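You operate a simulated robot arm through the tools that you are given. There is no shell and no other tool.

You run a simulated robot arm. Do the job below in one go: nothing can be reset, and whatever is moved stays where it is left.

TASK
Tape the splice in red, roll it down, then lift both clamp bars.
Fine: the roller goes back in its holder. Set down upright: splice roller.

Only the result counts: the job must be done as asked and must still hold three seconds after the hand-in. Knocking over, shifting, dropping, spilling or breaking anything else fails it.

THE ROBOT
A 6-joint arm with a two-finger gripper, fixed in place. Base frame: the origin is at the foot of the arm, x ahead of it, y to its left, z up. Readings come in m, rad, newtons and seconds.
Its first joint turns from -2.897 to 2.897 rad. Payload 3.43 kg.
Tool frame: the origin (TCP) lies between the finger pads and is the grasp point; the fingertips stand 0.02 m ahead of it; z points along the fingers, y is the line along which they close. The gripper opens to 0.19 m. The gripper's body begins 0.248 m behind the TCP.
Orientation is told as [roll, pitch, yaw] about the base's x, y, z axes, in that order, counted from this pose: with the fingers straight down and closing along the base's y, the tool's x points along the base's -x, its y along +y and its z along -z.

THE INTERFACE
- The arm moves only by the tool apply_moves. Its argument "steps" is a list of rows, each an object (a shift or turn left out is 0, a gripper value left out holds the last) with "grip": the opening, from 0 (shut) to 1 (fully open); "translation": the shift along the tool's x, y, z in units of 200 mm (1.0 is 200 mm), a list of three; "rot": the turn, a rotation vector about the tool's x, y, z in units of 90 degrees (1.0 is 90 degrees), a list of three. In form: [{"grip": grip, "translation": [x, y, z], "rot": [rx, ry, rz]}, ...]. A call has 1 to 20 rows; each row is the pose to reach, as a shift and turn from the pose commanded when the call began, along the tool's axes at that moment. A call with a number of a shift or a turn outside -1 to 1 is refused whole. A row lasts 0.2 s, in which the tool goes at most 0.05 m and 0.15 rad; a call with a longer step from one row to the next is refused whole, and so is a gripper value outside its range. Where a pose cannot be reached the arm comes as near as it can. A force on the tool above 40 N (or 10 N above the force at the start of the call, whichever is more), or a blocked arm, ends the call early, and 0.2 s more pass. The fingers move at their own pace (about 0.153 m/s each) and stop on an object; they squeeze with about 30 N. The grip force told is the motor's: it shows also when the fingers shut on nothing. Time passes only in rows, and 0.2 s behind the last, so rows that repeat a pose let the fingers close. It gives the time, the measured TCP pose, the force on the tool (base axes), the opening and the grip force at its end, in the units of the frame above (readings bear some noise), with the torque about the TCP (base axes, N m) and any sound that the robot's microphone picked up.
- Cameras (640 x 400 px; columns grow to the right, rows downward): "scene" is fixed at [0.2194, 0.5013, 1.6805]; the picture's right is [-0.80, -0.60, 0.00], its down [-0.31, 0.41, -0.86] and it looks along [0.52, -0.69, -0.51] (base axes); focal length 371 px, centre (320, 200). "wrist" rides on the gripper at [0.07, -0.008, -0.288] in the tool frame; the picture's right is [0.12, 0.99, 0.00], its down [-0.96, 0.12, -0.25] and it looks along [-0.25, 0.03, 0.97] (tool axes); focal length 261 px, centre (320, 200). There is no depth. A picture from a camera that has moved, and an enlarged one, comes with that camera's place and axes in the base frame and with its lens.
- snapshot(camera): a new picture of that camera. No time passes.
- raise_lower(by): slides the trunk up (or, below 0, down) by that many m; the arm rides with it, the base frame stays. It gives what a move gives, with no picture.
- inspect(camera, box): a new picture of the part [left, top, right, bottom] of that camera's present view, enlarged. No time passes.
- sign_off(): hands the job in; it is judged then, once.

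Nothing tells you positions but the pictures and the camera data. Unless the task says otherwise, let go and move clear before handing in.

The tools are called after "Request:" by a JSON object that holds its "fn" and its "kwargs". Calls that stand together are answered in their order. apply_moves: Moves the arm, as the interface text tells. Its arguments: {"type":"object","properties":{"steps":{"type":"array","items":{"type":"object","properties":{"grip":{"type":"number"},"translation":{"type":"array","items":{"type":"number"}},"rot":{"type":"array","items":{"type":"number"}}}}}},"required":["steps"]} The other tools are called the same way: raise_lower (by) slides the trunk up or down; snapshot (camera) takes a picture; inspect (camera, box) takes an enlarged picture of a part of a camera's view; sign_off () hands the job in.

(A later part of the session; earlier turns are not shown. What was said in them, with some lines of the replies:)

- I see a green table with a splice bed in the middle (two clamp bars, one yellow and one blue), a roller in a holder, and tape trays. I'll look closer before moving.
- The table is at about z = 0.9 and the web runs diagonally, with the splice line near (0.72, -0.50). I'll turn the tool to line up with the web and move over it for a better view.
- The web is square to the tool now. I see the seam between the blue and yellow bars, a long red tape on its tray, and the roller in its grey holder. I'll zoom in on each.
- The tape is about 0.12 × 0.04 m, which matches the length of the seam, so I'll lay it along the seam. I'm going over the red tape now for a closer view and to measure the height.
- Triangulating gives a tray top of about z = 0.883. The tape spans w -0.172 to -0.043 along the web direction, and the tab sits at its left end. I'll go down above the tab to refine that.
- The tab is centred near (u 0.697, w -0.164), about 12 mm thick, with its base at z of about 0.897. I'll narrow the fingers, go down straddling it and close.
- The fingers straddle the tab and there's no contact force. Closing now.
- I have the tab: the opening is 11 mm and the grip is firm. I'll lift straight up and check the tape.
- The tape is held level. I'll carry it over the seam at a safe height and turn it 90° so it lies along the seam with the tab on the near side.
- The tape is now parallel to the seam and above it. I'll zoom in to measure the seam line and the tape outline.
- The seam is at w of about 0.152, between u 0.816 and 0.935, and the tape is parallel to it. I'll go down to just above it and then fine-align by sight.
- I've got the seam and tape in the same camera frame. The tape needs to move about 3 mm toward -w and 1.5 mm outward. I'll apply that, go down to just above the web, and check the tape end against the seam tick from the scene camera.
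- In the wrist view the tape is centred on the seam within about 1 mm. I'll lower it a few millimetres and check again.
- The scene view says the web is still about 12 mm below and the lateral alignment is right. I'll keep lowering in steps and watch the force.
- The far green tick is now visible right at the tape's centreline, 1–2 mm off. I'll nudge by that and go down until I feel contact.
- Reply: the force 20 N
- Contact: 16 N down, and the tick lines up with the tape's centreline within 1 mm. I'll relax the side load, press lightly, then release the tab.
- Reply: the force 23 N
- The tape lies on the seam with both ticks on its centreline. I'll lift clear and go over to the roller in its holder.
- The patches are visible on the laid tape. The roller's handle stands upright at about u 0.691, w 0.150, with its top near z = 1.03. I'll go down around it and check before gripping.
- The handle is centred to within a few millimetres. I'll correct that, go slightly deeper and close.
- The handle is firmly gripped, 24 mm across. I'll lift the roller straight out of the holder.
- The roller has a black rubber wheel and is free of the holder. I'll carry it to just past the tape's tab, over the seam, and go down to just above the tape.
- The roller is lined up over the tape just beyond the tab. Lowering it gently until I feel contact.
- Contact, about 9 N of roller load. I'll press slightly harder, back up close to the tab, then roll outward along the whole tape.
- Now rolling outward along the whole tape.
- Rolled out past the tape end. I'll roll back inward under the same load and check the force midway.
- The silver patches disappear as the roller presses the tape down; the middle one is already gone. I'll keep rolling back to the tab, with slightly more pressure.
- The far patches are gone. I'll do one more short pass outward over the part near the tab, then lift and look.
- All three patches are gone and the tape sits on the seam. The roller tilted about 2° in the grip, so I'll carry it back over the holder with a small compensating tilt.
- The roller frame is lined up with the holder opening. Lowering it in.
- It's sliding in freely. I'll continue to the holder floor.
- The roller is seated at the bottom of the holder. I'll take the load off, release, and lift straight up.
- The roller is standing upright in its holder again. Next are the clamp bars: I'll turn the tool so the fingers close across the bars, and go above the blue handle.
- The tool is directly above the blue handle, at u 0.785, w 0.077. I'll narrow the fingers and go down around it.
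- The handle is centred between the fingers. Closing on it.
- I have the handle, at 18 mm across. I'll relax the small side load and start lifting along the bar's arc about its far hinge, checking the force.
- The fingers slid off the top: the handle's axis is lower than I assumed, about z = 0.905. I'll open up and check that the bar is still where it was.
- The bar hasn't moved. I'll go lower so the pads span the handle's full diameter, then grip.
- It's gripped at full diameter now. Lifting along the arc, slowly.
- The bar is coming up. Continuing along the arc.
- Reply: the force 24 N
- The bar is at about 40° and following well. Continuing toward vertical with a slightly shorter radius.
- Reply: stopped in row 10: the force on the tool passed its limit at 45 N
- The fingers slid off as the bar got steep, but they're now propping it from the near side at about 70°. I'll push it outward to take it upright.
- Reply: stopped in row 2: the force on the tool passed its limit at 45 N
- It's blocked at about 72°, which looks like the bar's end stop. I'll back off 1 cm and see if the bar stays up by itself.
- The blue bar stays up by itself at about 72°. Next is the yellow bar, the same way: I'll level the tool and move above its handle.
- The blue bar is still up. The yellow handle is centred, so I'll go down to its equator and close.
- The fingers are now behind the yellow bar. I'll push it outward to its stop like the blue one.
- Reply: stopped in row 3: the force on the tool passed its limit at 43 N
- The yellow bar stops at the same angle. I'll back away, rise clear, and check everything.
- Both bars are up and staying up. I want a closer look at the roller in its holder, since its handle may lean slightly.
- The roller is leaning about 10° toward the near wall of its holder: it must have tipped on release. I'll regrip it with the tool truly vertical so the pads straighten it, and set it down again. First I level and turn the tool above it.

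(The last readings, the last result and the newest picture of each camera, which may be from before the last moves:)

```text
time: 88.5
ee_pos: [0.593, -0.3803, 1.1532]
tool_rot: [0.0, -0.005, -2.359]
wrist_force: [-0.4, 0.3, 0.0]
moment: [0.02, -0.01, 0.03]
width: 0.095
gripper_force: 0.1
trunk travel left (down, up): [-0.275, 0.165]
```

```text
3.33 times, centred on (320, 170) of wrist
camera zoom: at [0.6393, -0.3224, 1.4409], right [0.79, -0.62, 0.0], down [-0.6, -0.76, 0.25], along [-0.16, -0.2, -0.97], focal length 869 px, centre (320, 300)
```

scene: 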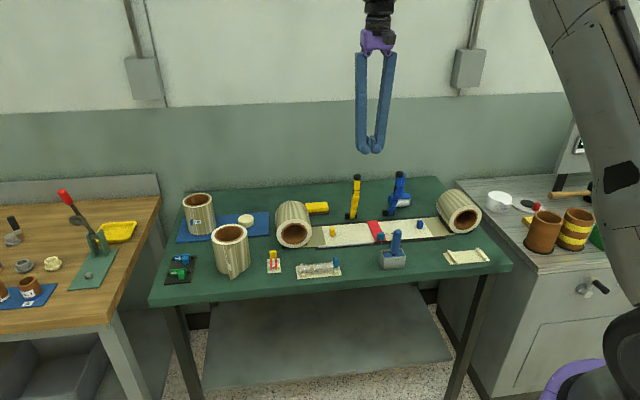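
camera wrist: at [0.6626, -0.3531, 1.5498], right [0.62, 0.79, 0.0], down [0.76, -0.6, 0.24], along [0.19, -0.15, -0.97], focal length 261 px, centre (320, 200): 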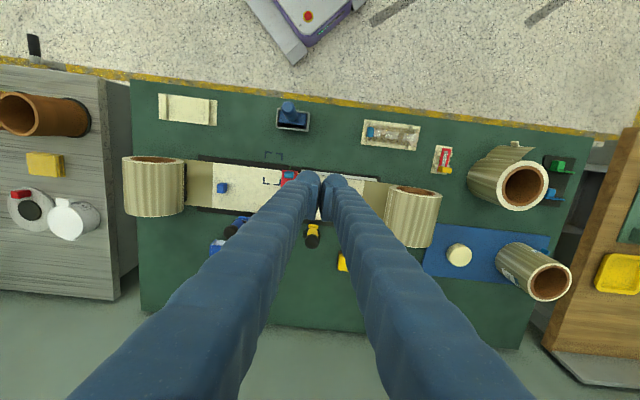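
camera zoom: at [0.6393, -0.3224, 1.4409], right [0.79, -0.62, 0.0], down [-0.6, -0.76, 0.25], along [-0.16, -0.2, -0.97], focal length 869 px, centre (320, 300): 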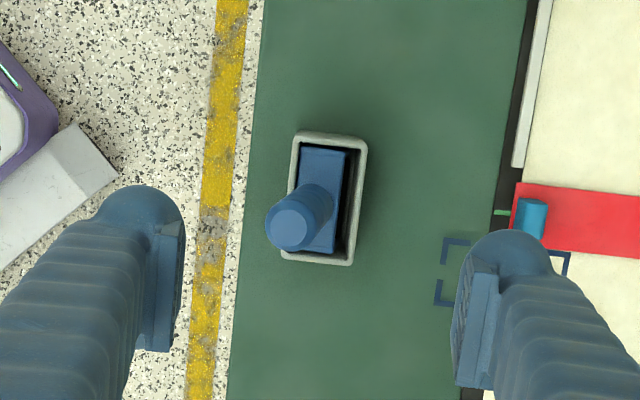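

I can see the lean clearly. I'll go down vertically around the handle and close gradually so the pads bring it upright.

Request:
{"fn": "apply_moves", "kwargs": {"steps": [{"grip": 0.5, "translation": [0, 0, 0.2]}, {"translation": [0, 0, 0.4]}, {"translation": [0, 0, 0.6]}, {"translation": [0, 0, 0.75]}, {"translation": [0, 0, 0.85]}, {"translation": [0, 0, 0.85]}]}}

Request:
{"fn": "apply_moves", "kwargs": {"steps": [{"grip": 0.4}, {"grip": 0.3}, {"grip": 0.26}, {"grip": 0.22}, {"grip": 0.18}, {"grip": 0.15}, {"grip": 0.13}, {"grip": 0.0}, {"grip": 0.0}]}}

Request:
{"fn": "inspect", "kwargs": {"camera": "wrist", "box": [240, 120, 400, 240]}}

Request:
{"fn": "inspect", "kwargs": {"camera": "scene", "box": [360, 210, 420, 280]}}

```text
time: 90.0
ee_pos: [0.5926, -0.3802, 0.9827]
tool_rot: [0.0, -0.005, -2.357]
wrist_force: [0.7, 0.3, 0.3]
moment: [0.0, 0.02, 0.0]
width: 0.095
gripper_force: 0.1
trunk travel left (down, up): [-0.275, 0.165]
```

```text
time: 92.0
ee_pos: [0.5938, -0.3802, 0.9822]
tool_rot: [0.0, -0.006, -2.356]
wrist_force: [-0.5, 0.0, -0.1]
moment: [0.0, -0.01, 0.04]
width: 0.0246
gripper_force: 30.4
trunk travel left (down, up): [-0.275, 0.165]
```

```text
3.33 times, centred on (320, 180) of wrist
camera zoom: at [0.6395, -0.3235, 1.2711], right [0.79, -0.62, 0.0], down [-0.6, -0.76, 0.25], along [-0.16, -0.2, -0.97], focal length 869 px, centre (320, 267)
```

zoom: 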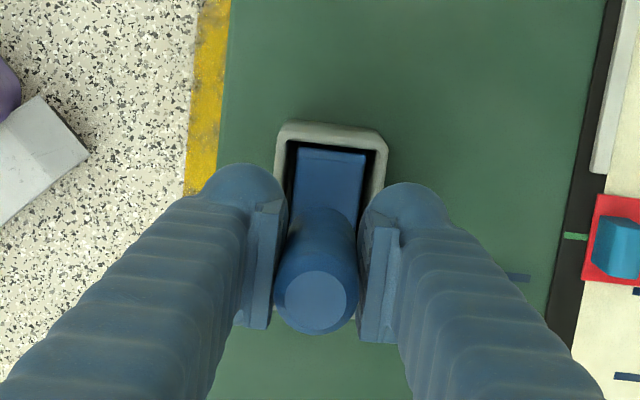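

```text
5.71 times, centred on (390, 245) of scene
camera zoom: at [0.2194, 0.5013, 1.6805], right [-0.8, -0.6, 0.0], down [-0.31, 0.41, -0.86], along [0.52, -0.69, -0.51], focal length 2119 px, centre (-80, -57)
```

zoom: 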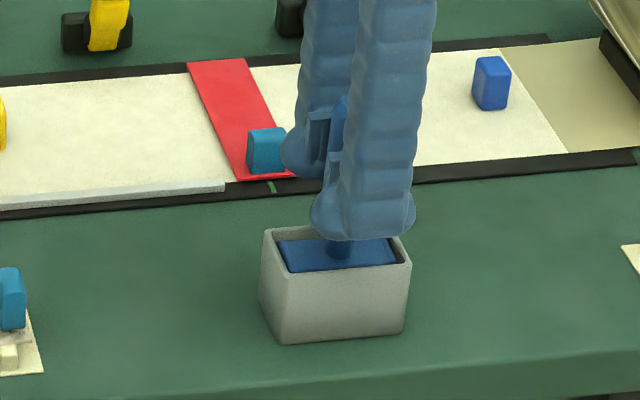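

It's nearly straight; compared with the original grasp picture about 1.6° of lean is left. I'll lift a few millimetres, rotate that out, and check.

Request:
{"fn": "apply_moves", "kwargs": {"steps": [{"grip": 0.0, "translation": [0, 0, -0.02]}, {"translation": [0, 0, -0.03], "rot": [0.009, 0, 0]}, {"translation": [0, 0, -0.03], "rot": [0.018, 0, 0]}, {"translation": [0, 0, -0.03], "rot": [0.018, 0, 0]}]}}

Request:
{"fn": "inspect", "kwargs": {"camera": "wrist", "box": [240, 120, 400, 240]}}

Request:
{"fn": "inspect", "kwargs": {"camera": "scene", "box": [360, 210, 420, 280]}}

```text
time: 93.0
ee_pos: [0.5928, -0.3802, 0.9885]
tool_rot: [-0.028, -0.004, -2.356]
wrist_force: [-0.3, -0.3, -1.3]
moment: [0.02, 0.02, 0.04]
width: 0.0245
gripper_force: 30.3
trunk travel left (down, up): [-0.275, 0.165]
```

```text
3.33 times, centred on (320, 180) of wrist
camera zoom: at [0.6456, -0.3285, 1.2765], right [0.79, -0.62, -0.03], down [-0.59, -0.77, 0.25], along [-0.18, -0.18, -0.97], focal length 869 px, centre (320, 267)
```

zoom: 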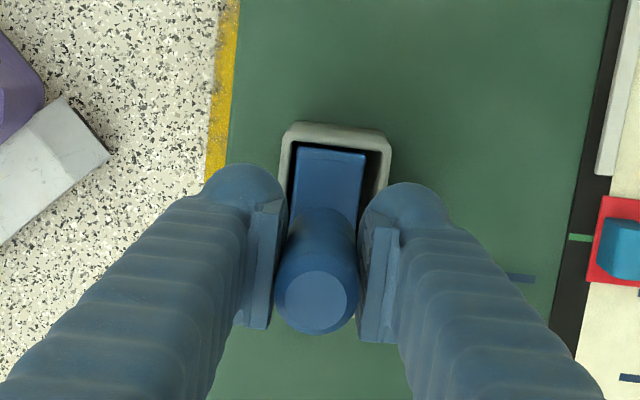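

```text
5.71 times, centred on (390, 245) of scene
camera zoom: at [0.2194, 0.5013, 1.6805], right [-0.8, -0.6, 0.0], down [-0.31, 0.41, -0.86], along [0.52, -0.69, -0.51], focal length 2119 px, centre (-80, -57)
```

zoom: 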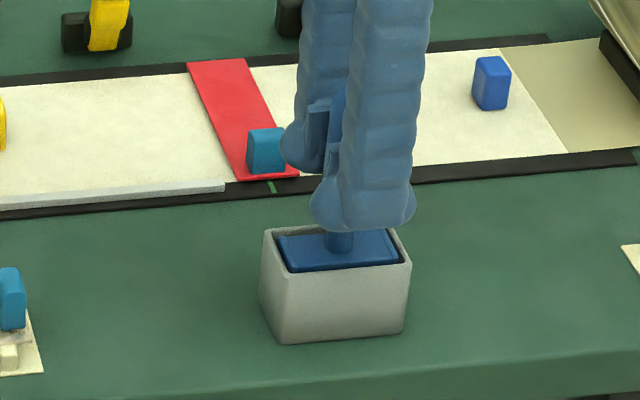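

Tilt and centring now match the original standing pose. I'll lower it to just touch the holder floor and open very gradually.

Request:
{"fn": "apply_moves", "kwargs": {"steps": [{"grip": 0.0, "translation": [0, 0.0003, 0.012]}, {"translation": [0, 0.0006, 0.022]}, {"translation": [0, 0.0008, 0.028]}, {"translation": [0, 0.0008, 0.029]}, {"translation": [0, 0.0008, 0.029]}]}}

Request:
{"fn": "inspect", "kwargs": {"camera": "wrist", "box": [240, 120, 400, 240]}}

```text
time: 94.2
ee_pos: [0.5931, -0.3809, 0.9818]
tool_rot: [-0.027, -0.005, -2.356]
wrist_force: [-1.4, -2.7, 10.1]
moment: [-0.26, 0.14, 0.0]
width: 0.0247
gripper_force: 30.3
trunk travel left (down, up): [-0.275, 0.165]
```

```text
3.33 times, centred on (320, 180) of wrist
camera zoom: at [0.6452, -0.3287, 1.2712], right [0.79, -0.62, -0.03], down [-0.59, -0.77, 0.25], along [-0.17, -0.18, -0.97], focal length 869 px, centre (320, 267)
```

zoom: 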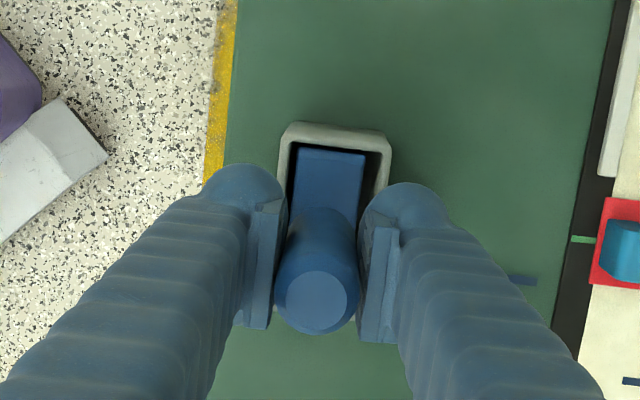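

Request:
{"fn": "apply_moves", "kwargs": {"steps": [{"grip": 0.0, "translation": [0, 0, -0.003]}, {"translation": [0, 0, -0.003]}]}}

```text
time: 94.8
ee_pos: [0.5932, -0.3803, 0.9823]
tool_rot: [-0.028, -0.004, -2.357]
wrist_force: [0.6, -1.1, 4.2]
moment: [-0.03, -0.18, -0.04]
width: 0.0247
gripper_force: 29.3
trunk travel left (down, up): [-0.275, 0.165]
```

Request:
{"fn": "apply_moves", "kwargs": {"steps": [{"grip": 0.0, "translation": [0, 0, -0.0015]}, {"grip": 0.0, "translation": [0, 0, -0.0015]}, {"grip": 0.132, "translation": [0, 0, -0.0015]}, {"grip": 0.136, "translation": [0, 0, -0.0015]}, {"grip": 0.14, "translation": [0, 0, -0.0015]}, {"grip": 0.145, "translation": [0, 0, -0.0015]}, {"grip": 0.15, "translation": [0, 0, -0.0015]}, {"grip": 0.155, "translation": [0, 0, -0.0015]}, {"grip": 0.155, "translation": [0, 0, -0.0015]}]}}

Request:
{"fn": "inspect", "kwargs": {"camera": "wrist", "box": [240, 120, 400, 240]}}

```text
time: 96.8
ee_pos: [0.5932, -0.3801, 0.9828]
tool_rot: [-0.027, -0.006, -2.356]
wrist_force: [0.3, 0.3, 0.0]
moment: [-0.02, 0.01, -0.01]
width: 0.0296
gripper_force: 0.2
trunk travel left (down, up): [-0.275, 0.165]
```

```text
3.33 times, centred on (320, 180) of wrist
camera zoom: at [0.6457, -0.329, 1.2718], right [0.79, -0.62, -0.03], down [-0.59, -0.77, 0.25], along [-0.18, -0.18, -0.97], focal length 869 px, centre (320, 267)
```

zoom: 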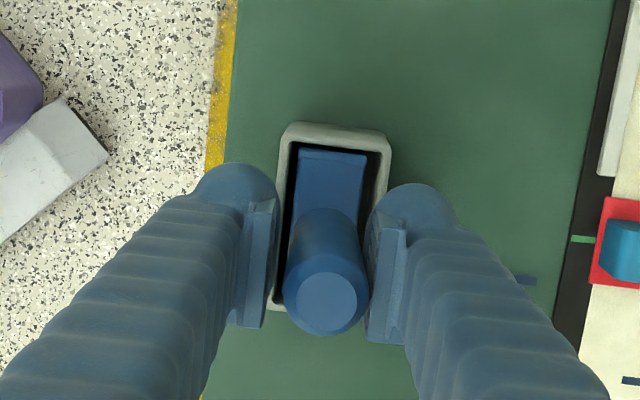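

Loosened by 5 mm, the handle leans lightly onto the far finger. I'll nudge it back toward balance with that finger, then back off and see if it stands by itself.

Request:
{"fn": "apply_moves", "kwargs": {"steps": [{"grip": 0.155, "translation": [0, -0.004, 0]}, {"translation": [0, -0.008, 0]}, {"translation": [0, -0.012, 0]}, {"translation": [0, -0.014, 0]}, {"translation": [0, -0.014, 0]}]}}

Request:
{"fn": "inspect", "kwargs": {"camera": "wrist", "box": [240, 120, 400, 240]}}

Request:
{"fn": "apply_moves", "kwargs": {"steps": [{"grip": 0.155, "translation": [0, 0.004, 0]}, {"translation": [0, 0.008, 0]}, {"translation": [0, 0.012, 0]}, {"translation": [0, 0.012, 0]}]}}

Request:
{"fn": "inspect", "kwargs": {"camera": "wrist", "box": [240, 120, 400, 240]}}

```text
time: 98.0
ee_pos: [0.5912, -0.3791, 0.9825]
tool_rot: [-0.027, -0.004, -2.357]
wrist_force: [-0.4, -0.1, 0.2]
moment: [0.0, 0.0, -0.02]
width: 0.0297
gripper_force: 0.1
trunk travel left (down, up): [-0.275, 0.165]
```

```text
3.33 times, centred on (320, 180) of wrist
camera zoom: at [0.6435, -0.3272, 1.2719], right [0.79, -0.62, -0.03], down [-0.59, -0.77, 0.25], along [-0.18, -0.18, -0.97], focal length 869 px, centre (320, 267)
```

zoom: 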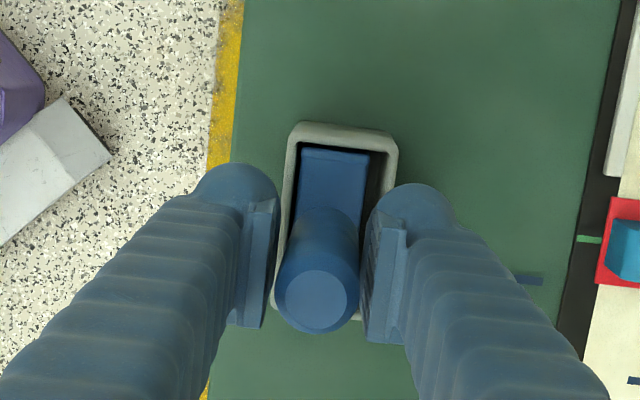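

```text
time: 99.0
ee_pos: [0.5944, -0.3803, 0.9826]
tool_rot: [-0.028, -0.005, -2.355]
wrist_force: [-0.4, -0.6, -1.0]
moment: [0.02, -0.01, -0.01]
width: 0.0293
gripper_force: 0.0
trunk travel left (down, up): [-0.275, 0.165]
```

```text
3.33 times, centred on (320, 180) of wrist
camera zoom: at [0.6455, -0.3283, 1.2718], right [0.79, -0.62, -0.03], down [-0.59, -0.77, 0.25], along [-0.18, -0.18, -0.97], focal length 869 px, centre (320, 267)
```

zoom: 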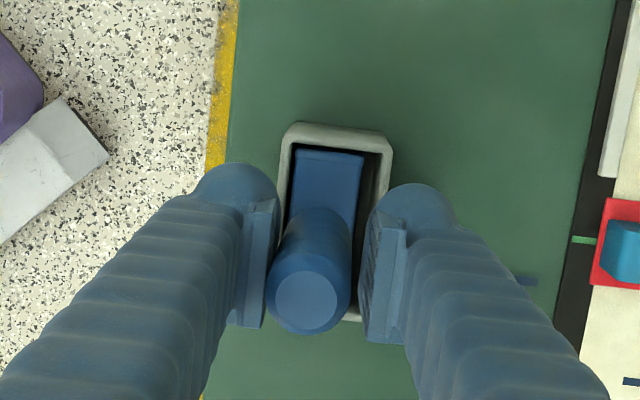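

The handle tips easily either way, so the balance point is in between. I'll push it with the near finger in a finer step, then retract and look again.

Request:
{"fn": "apply_moves", "kwargs": {"steps": [{"grip": 0.155, "translation": [0, 0.003, 0]}, {"translation": [0, 0.006, 0]}, {"translation": [0, 0.009, 0]}, {"translation": [0, 0.011, 0]}, {"translation": [0, 0.011, 0]}]}}

Request:
{"fn": "inspect", "kwargs": {"camera": "wrist", "box": [270, 130, 370, 220]}}

Request:
{"fn": "apply_moves", "kwargs": {"steps": [{"grip": 0.155, "translation": [0, -0.003, 0]}, {"translation": [0, -0.006, 0]}, {"translation": [0, -0.01, 0]}, {"translation": [0, -0.01, 0]}]}}

Request:
{"fn": "inspect", "kwargs": {"camera": "wrist", "box": [270, 130, 370, 220]}}

```text
time: 100.2
ee_pos: [0.5948, -0.3814, 0.9845]
tool_rot: [-0.028, -0.005, -2.358]
wrist_force: [0.7, 0.1, -1.0]
moment: [-0.02, 0.04, -0.03]
width: 0.0294
gripper_force: 0.1
trunk travel left (down, up): [-0.275, 0.165]
```

```text
4.44 times, centred on (320, 175) of wrist
camera zoom: at [0.6468, -0.3302, 1.272], right [0.79, -0.62, -0.03], down [-0.59, -0.77, 0.25], along [-0.18, -0.18, -0.97], focal length 1158 px, centre (320, 311)
```

zoom: 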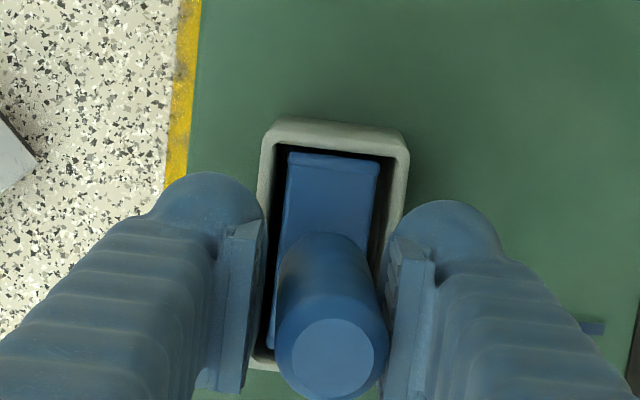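

```text
time: 101.2
ee_pos: [0.5935, -0.3805, 0.9827]
tool_rot: [-0.028, -0.005, -2.356]
wrist_force: [-1.1, -0.3, -0.3]
moment: [0.04, -0.01, 0.01]
width: 0.0298
gripper_force: 0.1
trunk travel left (down, up): [-0.275, 0.165]
```

```text
4.44 times, centred on (320, 175) of wrist
camera zoom: at [0.6457, -0.3287, 1.2716], right [0.79, -0.62, -0.03], down [-0.59, -0.77, 0.25], along [-0.18, -0.18, -0.97], focal length 1158 px, centre (320, 311)
```

zoom: 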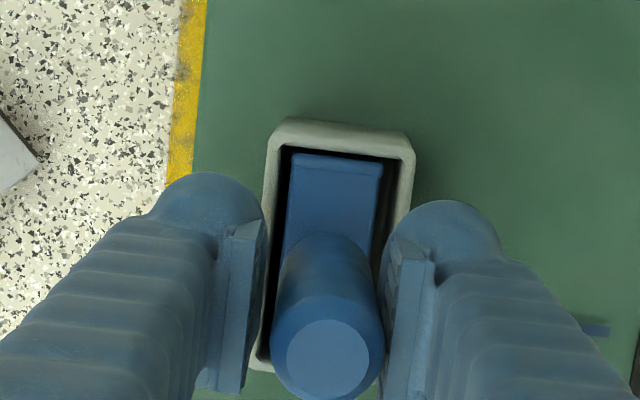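

Request:
{"fn": "apply_moves", "kwargs": {"steps": [{"grip": 0.17}, {"grip": 0.185}, {"grip": 0.2}, {"grip": 0.2}, {"grip": 0.2}]}}

Request:
{"fn": "inspect", "kwargs": {"camera": "wrist", "box": [270, 130, 370, 220]}}

```text
time: 102.3
ee_pos: [0.5937, -0.38, 0.9842]
tool_rot: [-0.028, -0.004, -2.356]
wrist_force: [-0.8, 0.6, 0.5]
moment: [0.0, 0.01, -0.03]
width: 0.0379
gripper_force: 0.0
trunk travel left (down, up): [-0.275, 0.165]
```

```text
4.44 times, centred on (320, 175) of wrist
camera zoom: at [0.6457, -0.3288, 1.2716], right [0.79, -0.62, -0.03], down [-0.59, -0.77, 0.25], along [-0.18, -0.18, -0.97], focal length 1158 px, centre (320, 311)
```

zoom: 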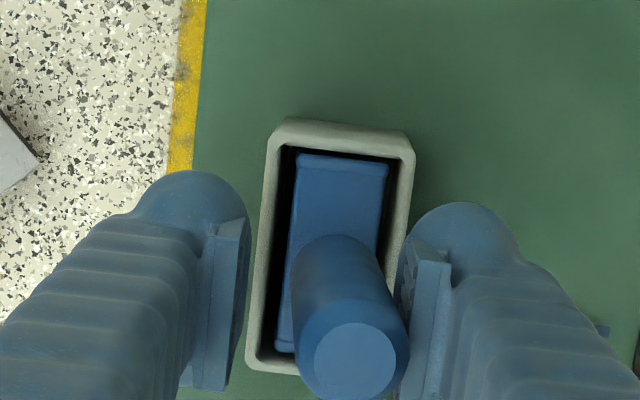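

I now know the balance point more closely: it needs about 0.5° more lean toward the near side than my last release. I'll regrip, apply that rotation, and release gently again.

Request:
{"fn": "apply_moves", "kwargs": {"steps": [{"grip": 0.18}, {"grip": 0.16}, {"grip": 0.14}, {"grip": 0.0}, {"grip": 0.0}, {"grip": 0.0, "translation": [0, 0, -0.01]}, {"grip": 0.0, "translation": [0, 0, -0.01], "rot": [-0.0055, 0, 0]}, {"grip": 0.0, "translation": [0, 0, -0.01], "rot": [-0.0055, 0, 0]}]}}

Request:
{"fn": "inspect", "kwargs": {"camera": "wrist", "box": [270, 130, 370, 220]}}

Request:
{"fn": "inspect", "kwargs": {"camera": "scene", "box": [375, 165, 425, 225]}}

```text
time: 104.2
ee_pos: [0.5935, -0.3805, 0.9838]
tool_rot: [-0.019, -0.007, -2.355]
wrist_force: [-0.5, 0.6, -0.5]
moment: [0.0, -0.02, 0.01]
width: 0.0247
gripper_force: 29.9
trunk travel left (down, up): [-0.275, 0.165]
```

```text
4.44 times, centred on (320, 175) of wrist
camera zoom: at [0.6433, -0.327, 1.2733], right [0.79, -0.62, -0.02], down [-0.59, -0.76, 0.25], along [-0.17, -0.18, -0.97], focal length 1158 px, centre (320, 311)
```

zoom: 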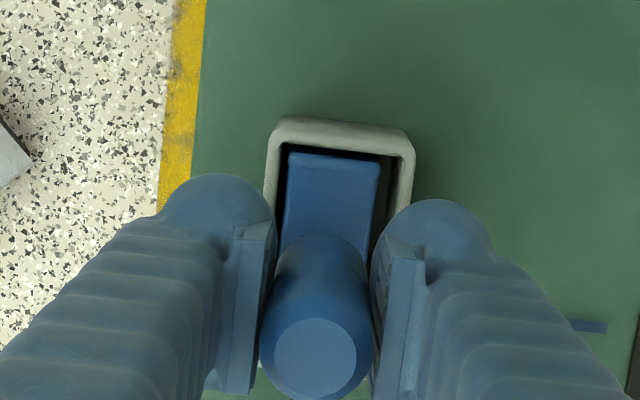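

```text
6.67 times, centred on (400, 195) of scene
camera zoom: at [0.2194, 0.5013, 1.6805], right [-0.8, -0.6, 0.0], down [-0.31, 0.41, -0.86], along [0.52, -0.69, -0.51], focal length 2472 px, centre (-213, 233)
```

zoom: 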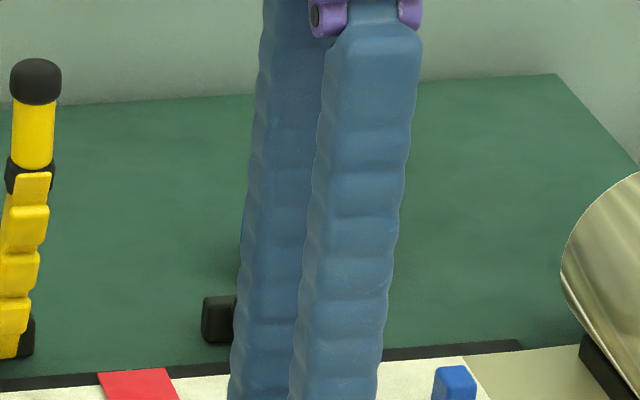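

Request:
{"fn": "apply_moves", "kwargs": {"steps": [{"grip": 0.0, "translation": [0, 0, 0.005]}, {"grip": 0.0, "translation": [0, 0, 0.009]}, {"grip": 0.0, "translation": [0, 0, 0.009]}]}}

```text
time: 105.0
ee_pos: [0.5922, -0.3794, 0.9835]
tool_rot: [-0.017, -0.006, -2.356]
wrist_force: [-0.4, 0.3, 0.4]
moment: [0.01, -0.01, 0.01]
width: 0.0247
gripper_force: 30.0
trunk travel left (down, up): [-0.275, 0.165]
```

Light contact and no side force. Opening in tiny steps.

Request:
{"fn": "apply_moves", "kwargs": {"steps": [{"grip": 0.131}, {"grip": 0.133}, {"grip": 0.136}, {"grip": 0.139}, {"grip": 0.142}, {"grip": 0.145}, {"grip": 0.15}, {"grip": 0.155}, {"grip": 0.155}]}}

Request:
{"fn": "inspect", "kwargs": {"camera": "wrist", "box": [270, 130, 370, 220]}}

```text
time: 107.0
ee_pos: [0.5933, -0.3807, 0.9841]
tool_rot: [-0.02, -0.006, -2.355]
wrist_force: [-0.1, 0.7, 0.4]
moment: [0.0, 0.0, 0.01]
width: 0.0296
gripper_force: 0.0
trunk travel left (down, up): [-0.275, 0.165]
```

```text
4.44 times, centred on (320, 175) of wrist
camera zoom: at [0.6433, -0.3267, 1.272], right [0.79, -0.62, -0.02], down [-0.59, -0.76, 0.25], along [-0.17, -0.19, -0.97], focal length 1158 px, centre (320, 311)
```

zoom: 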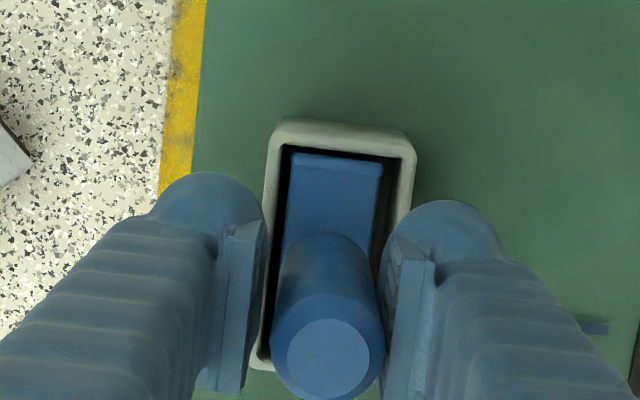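

It still went to the far side, so I need a bit more near-side lean. Repeating with another 0.5°.

Request:
{"fn": "apply_moves", "kwargs": {"steps": [{"grip": 0.14}, {"grip": 0.0}, {"grip": 0.0}, {"grip": 0.0, "translation": [0, 0, -0.01]}, {"grip": 0.0, "translation": [0, 0, -0.01], "rot": [-0.0055, 0, 0]}, {"grip": 0.0, "translation": [0, 0, -0.005], "rot": [-0.0055, 0, 0]}, {"grip": 0.0, "translation": [0, 0, -0.0005], "rot": [-0.0055, 0, 0]}, {"grip": 0.0, "translation": [0, 0, -0.0005], "rot": [-0.0055, 0, 0]}]}}

Request:
{"fn": "apply_moves", "kwargs": {"steps": [{"grip": 0.131}, {"grip": 0.133}, {"grip": 0.136}, {"grip": 0.139}, {"grip": 0.142}, {"grip": 0.145}, {"grip": 0.15}, {"grip": 0.155}, {"grip": 0.155}]}}

Request:
{"fn": "inspect", "kwargs": {"camera": "wrist", "box": [270, 130, 370, 220]}}

```text
time: 108.8
ee_pos: [0.5925, -0.3798, 0.984]
tool_rot: [-0.011, -0.006, -2.357]
wrist_force: [0.2, 1.1, 0.4]
moment: [0.0, -0.02, 0.0]
width: 0.0248
gripper_force: 30.1
trunk travel left (down, up): [-0.275, 0.165]
```

```text
time: 110.8
ee_pos: [0.5928, -0.3797, 0.9838]
tool_rot: [-0.012, -0.005, -2.357]
wrist_force: [-0.9, -0.5, 1.0]
moment: [0.01, 0.05, 0.02]
width: 0.0295
gripper_force: 0.2
trunk travel left (down, up): [-0.275, 0.165]
```

```text
4.44 times, centred on (320, 175) of wrist
camera zoom: at [0.6414, -0.3253, 1.2723], right [0.79, -0.62, -0.01], down [-0.6, -0.76, 0.25], along [-0.16, -0.19, -0.97], focal length 1158 px, centre (320, 311)
```

zoom: 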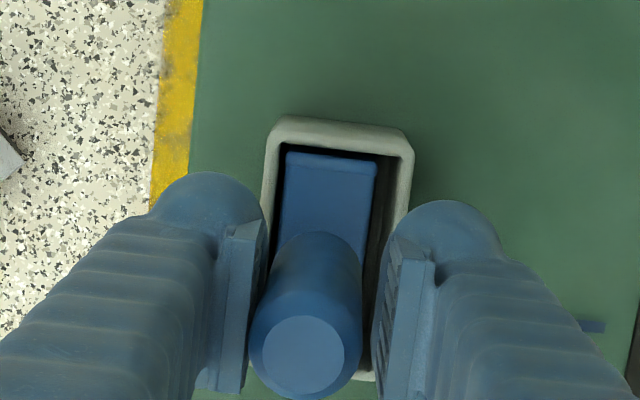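

Now it went to the near side, so the balance is bracketed within 0.5°. Trying the middle.

Request:
{"fn": "apply_moves", "kwargs": {"steps": [{"grip": 0.14}, {"grip": 0.0}, {"grip": 0.0}, {"grip": 0.0, "translation": [0, 0, -0.01]}, {"grip": 0.0, "translation": [0, 0, -0.01], "rot": [0.0027, 0, 0]}, {"grip": 0.0, "translation": [0, 0, -0.005], "rot": [0.0027, 0, 0]}, {"grip": 0.0, "translation": [0, 0, -0.0005], "rot": [0.0027, 0, 0]}, {"grip": 0.0, "translation": [0, 0, -0.0005], "rot": [0.0027, 0, 0]}]}}

Request:
{"fn": "inspect", "kwargs": {"camera": "wrist", "box": [270, 130, 370, 220]}}

Request:
{"fn": "apply_moves", "kwargs": {"steps": [{"grip": 0.131}, {"grip": 0.133}, {"grip": 0.136}, {"grip": 0.139}, {"grip": 0.142}, {"grip": 0.145}, {"grip": 0.15}, {"grip": 0.155}, {"grip": 0.155}]}}

Request:
{"fn": "inspect", "kwargs": {"camera": "wrist", "box": [270, 130, 370, 220]}}

```text
time: 112.5
ee_pos: [0.5943, -0.3804, 0.9838]
tool_rot: [-0.013, -0.004, -2.356]
wrist_force: [0.1, -0.7, 3.9]
moment: [-0.05, 0.03, 0.03]
width: 0.0245
gripper_force: 29.7
trunk travel left (down, up): [-0.275, 0.165]
```

```text
4.44 times, centred on (320, 175) of wrist
camera zoom: at [0.6425, -0.326, 1.2723], right [0.79, -0.62, -0.01], down [-0.59, -0.76, 0.25], along [-0.17, -0.19, -0.97], focal length 1158 px, centre (320, 311)
```

zoom: 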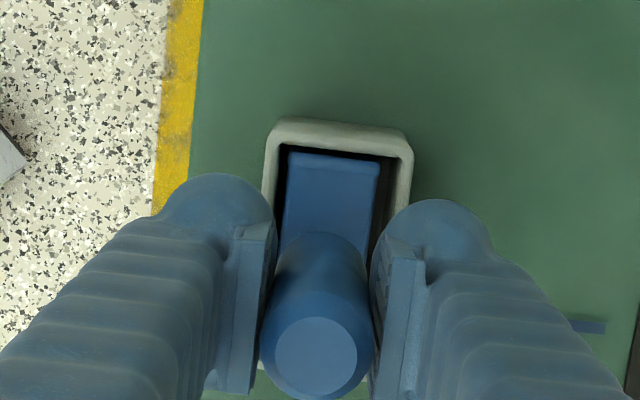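

```text
time: 114.5
ee_pos: [0.5929, -0.3804, 0.9834]
tool_rot: [-0.016, -0.004, -2.355]
wrist_force: [0.2, 0.0, -0.2]
moment: [0.01, -0.03, -0.02]
width: 0.0294
gripper_force: 0.0
trunk travel left (down, up): [-0.275, 0.165]
```

```text
4.44 times, centred on (320, 175) of wrist
camera zoom: at [0.6427, -0.326, 1.2719], right [0.79, -0.62, -0.02], down [-0.59, -0.76, 0.25], along [-0.17, -0.19, -0.97], focal length 1158 px, centre (320, 311)
```

zoom: 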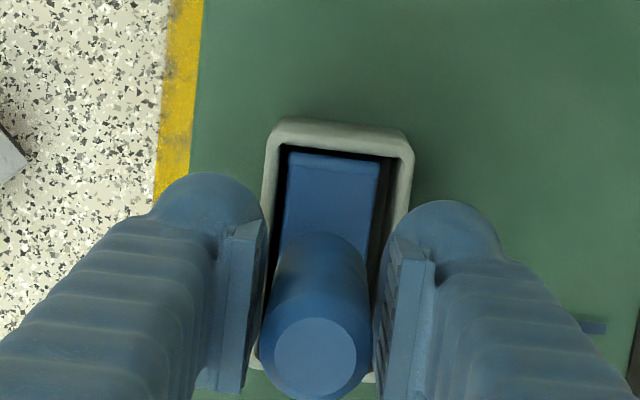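

It stayed exactly where it was released. I'll wait a moment to check it doesn't drift, then open wider.

Request:
{"fn": "apply_moves", "kwargs": {"steps": [{"grip": 0.155}, {"grip": 0.155}, {"grip": 0.155}, {"grip": 0.155}, {"grip": 0.155}, {"grip": 0.155}, {"grip": 0.155}, {"grip": 0.155}]}}

Request:
{"fn": "inspect", "kwargs": {"camera": "wrist", "box": [270, 130, 370, 220]}}

```text
time: 116.3
ee_pos: [0.5921, -0.3815, 0.984]
tool_rot: [-0.016, -0.004, -2.356]
wrist_force: [0.6, 0.8, -1.4]
moment: [0.01, 0.02, -0.01]
width: 0.0295
gripper_force: 0.1
trunk travel left (down, up): [-0.275, 0.165]
```

```text
4.44 times, centred on (320, 175) of wrist
camera zoom: at [0.6427, -0.326, 1.2719], right [0.79, -0.62, -0.02], down [-0.59, -0.76, 0.25], along [-0.17, -0.19, -0.97], focal length 1158 px, centre (320, 311)
```

zoom: 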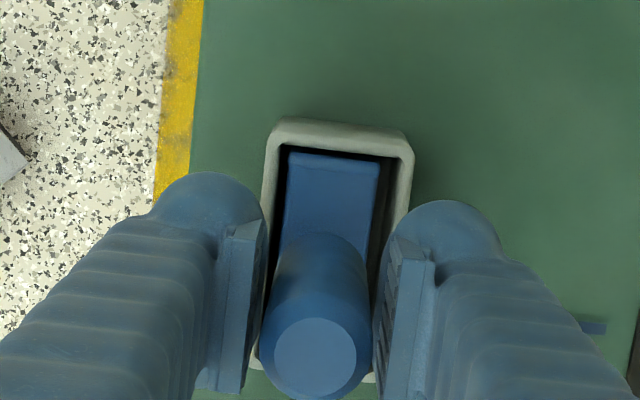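

It's stable. Opening wide and lifting straight up, clear of the handle.

Request:
{"fn": "apply_moves", "kwargs": {"steps": [{"grip": 0.18}, {"grip": 0.22}, {"grip": 0.3}, {"grip": 0.4}, {"grip": 0.5}, {"grip": 0.5}, {"grip": 0.5, "translation": [0, -0.001, -0.05]}, {"translation": [0, -0.002, -0.15]}, {"translation": [0, -0.005, -0.3]}, {"translation": [0, -0.008, -0.5]}, {"translation": [0, -0.011, -0.7]}, {"translation": [0, -0.014, -0.9]}, {"translation": [0, -0.014, -0.9]}]}}

Request:
{"fn": "inspect", "kwargs": {"camera": "wrist", "box": [270, 110, 370, 200]}}

Request:
{"fn": "inspect", "kwargs": {"camera": "scene", "box": [340, 170, 430, 280]}}

```text
time: 119.2
ee_pos: [0.5929, -0.3813, 1.1655]
tool_rot: [-0.015, -0.005, -2.356]
wrist_force: [0.6, 0.0, -0.5]
moment: [-0.03, 0.04, -0.01]
width: 0.0951
gripper_force: 0.1
trunk travel left (down, up): [-0.275, 0.165]
```

```text
4.44 times, centred on (320, 155) of wrist
camera zoom: at [0.6435, -0.327, 1.4531], right [0.79, -0.62, -0.02], down [-0.59, -0.76, 0.25], along [-0.17, -0.19, -0.97], focal length 1158 px, centre (320, 400)
```

zoom: 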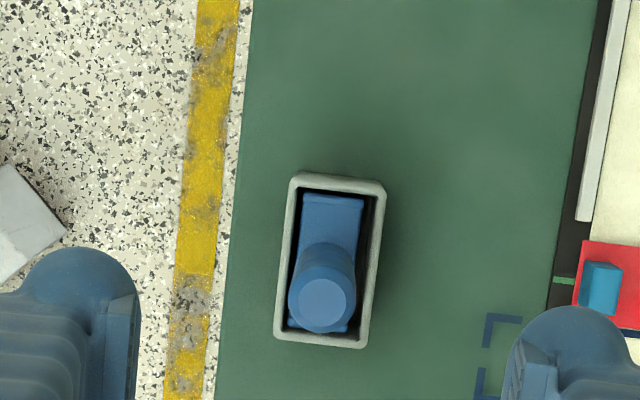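

```text
3.64 times, centred on (385, 225) of scene
camera zoom: at [0.2194, 0.5013, 1.6805], right [-0.8, -0.6, 0.0], down [-0.31, 0.41, -0.86], along [0.52, -0.69, -0.51], focal length 1348 px, centre (84, 109)
```

zoom: 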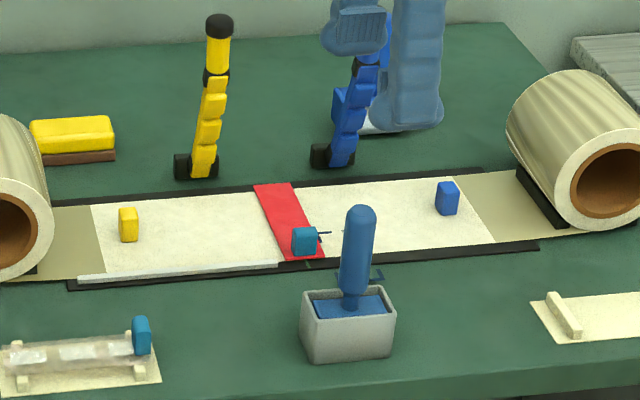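

The roller stands upright in its holder, the red tape is down and both bars are up. I'll rise a bit further, wait, and do a final check.

Request:
{"fn": "apply_moves", "kwargs": {"steps": [{"grip": 0.5, "translation": [0, 0, -0.15]}, {"translation": [0, 0, -0.35]}, {"translation": [0, 0, -0.55]}, {"translation": [0, 0, -0.7]}, {"translation": [0, 0, -0.7]}, {"translation": [0, 0, -0.7]}, {"translation": [0, 0, -0.7]}, {"translation": [0, 0, -0.7]}, {"translation": [0, 0, -0.7]}, {"translation": [0, 0, -0.7]}, {"translation": [0, 0, -0.7]}, {"translation": [0, 0, -0.7]}, {"translation": [0, 0, -0.7]}, {"translation": [0, 0, -0.7]}, {"translation": [0, 0, -0.7]}]}}

Request:
{"fn": "snapshot", "kwargs": {"camera": "scene"}}

Request:
{"fn": "inspect", "kwargs": {"camera": "scene", "box": [340, 170, 430, 280]}}

Request:
{"fn": "snapshot", "kwargs": {"camera": "wrist"}}

```text
time: 122.3
ee_pos: [0.5964, -0.3809, 1.3045]
tool_rot: [-0.015, -0.004, -2.357]
wrist_force: [-0.9, 0.5, 0.2]
moment: [0.01, 0.02, 0.02]
width: 0.0951
gripper_force: 0.1
trunk travel left (down, up): [-0.275, 0.165]
```

```text
taken
```

scene: 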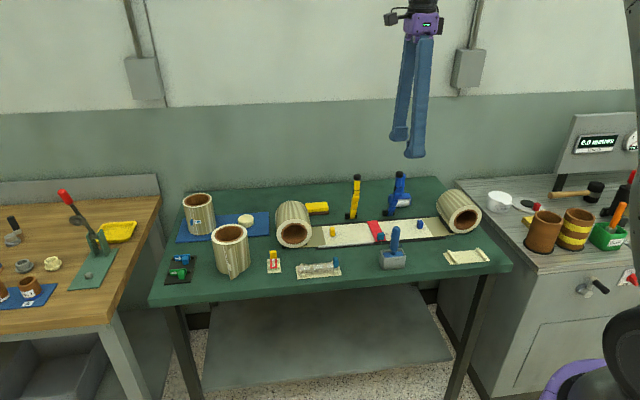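

```text
3.64 times, centred on (385, 225) of scene
camera zoom: at [0.2194, 0.5013, 1.6805], right [-0.8, -0.6, 0.0], down [-0.31, 0.41, -0.86], along [0.52, -0.69, -0.51], focal length 1348 px, centre (84, 109)
```

zoom: 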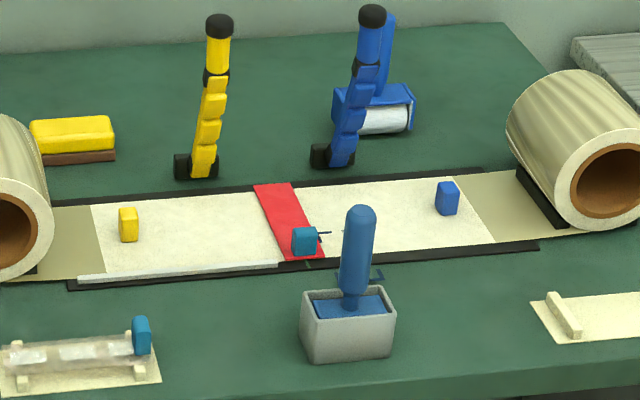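

```text
taken
camera wrist: at [0.6451, -0.3268, 1.593], right [0.79, -0.62, -0.02], down [-0.59, -0.76, 0.25], along [-0.17, -0.19, -0.97], focal length 261 px, centre (320, 200)
```

wrist: 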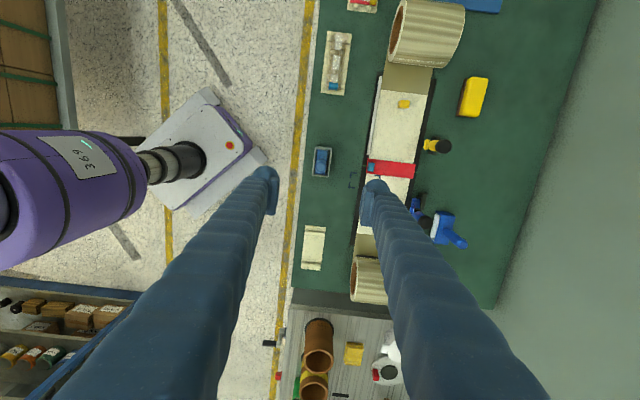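

Nothing moved over the last few seconds. The red tape is on the seam and rolled down, the splice roller stands upright in its holder, both clamp bars are up, and the arm is clear. Handing in.

Request:
{"fn": "sign_off", "kwargs": {}}

```text
The job is handed in.
```

I've handed the job in. In the last pictures, taken about 3 seconds after the final contact, everything was still in place; I haven't seen the judging result.

- **Tape:** the long red tape lies along the seam, within about 1 mm of both green tick marks.
- **Rolling:** I rolled it down with the splice roller until all three silver patches on the tape were gone.
- **Roller:** the splice roller is back in its holder and upright. The first time I let go it leaned about 10°, so I regripped it and set it down again. It stands only within a narrow balance range, so a knock could tip it.
- **Clamp bars:** both the blue and yellow bars are up, at about 72° against what felt like their end stops, and they stay there by themselves.

I saw nothing else shifted or knocked over in the final pictures, and the arm is clear of the table.
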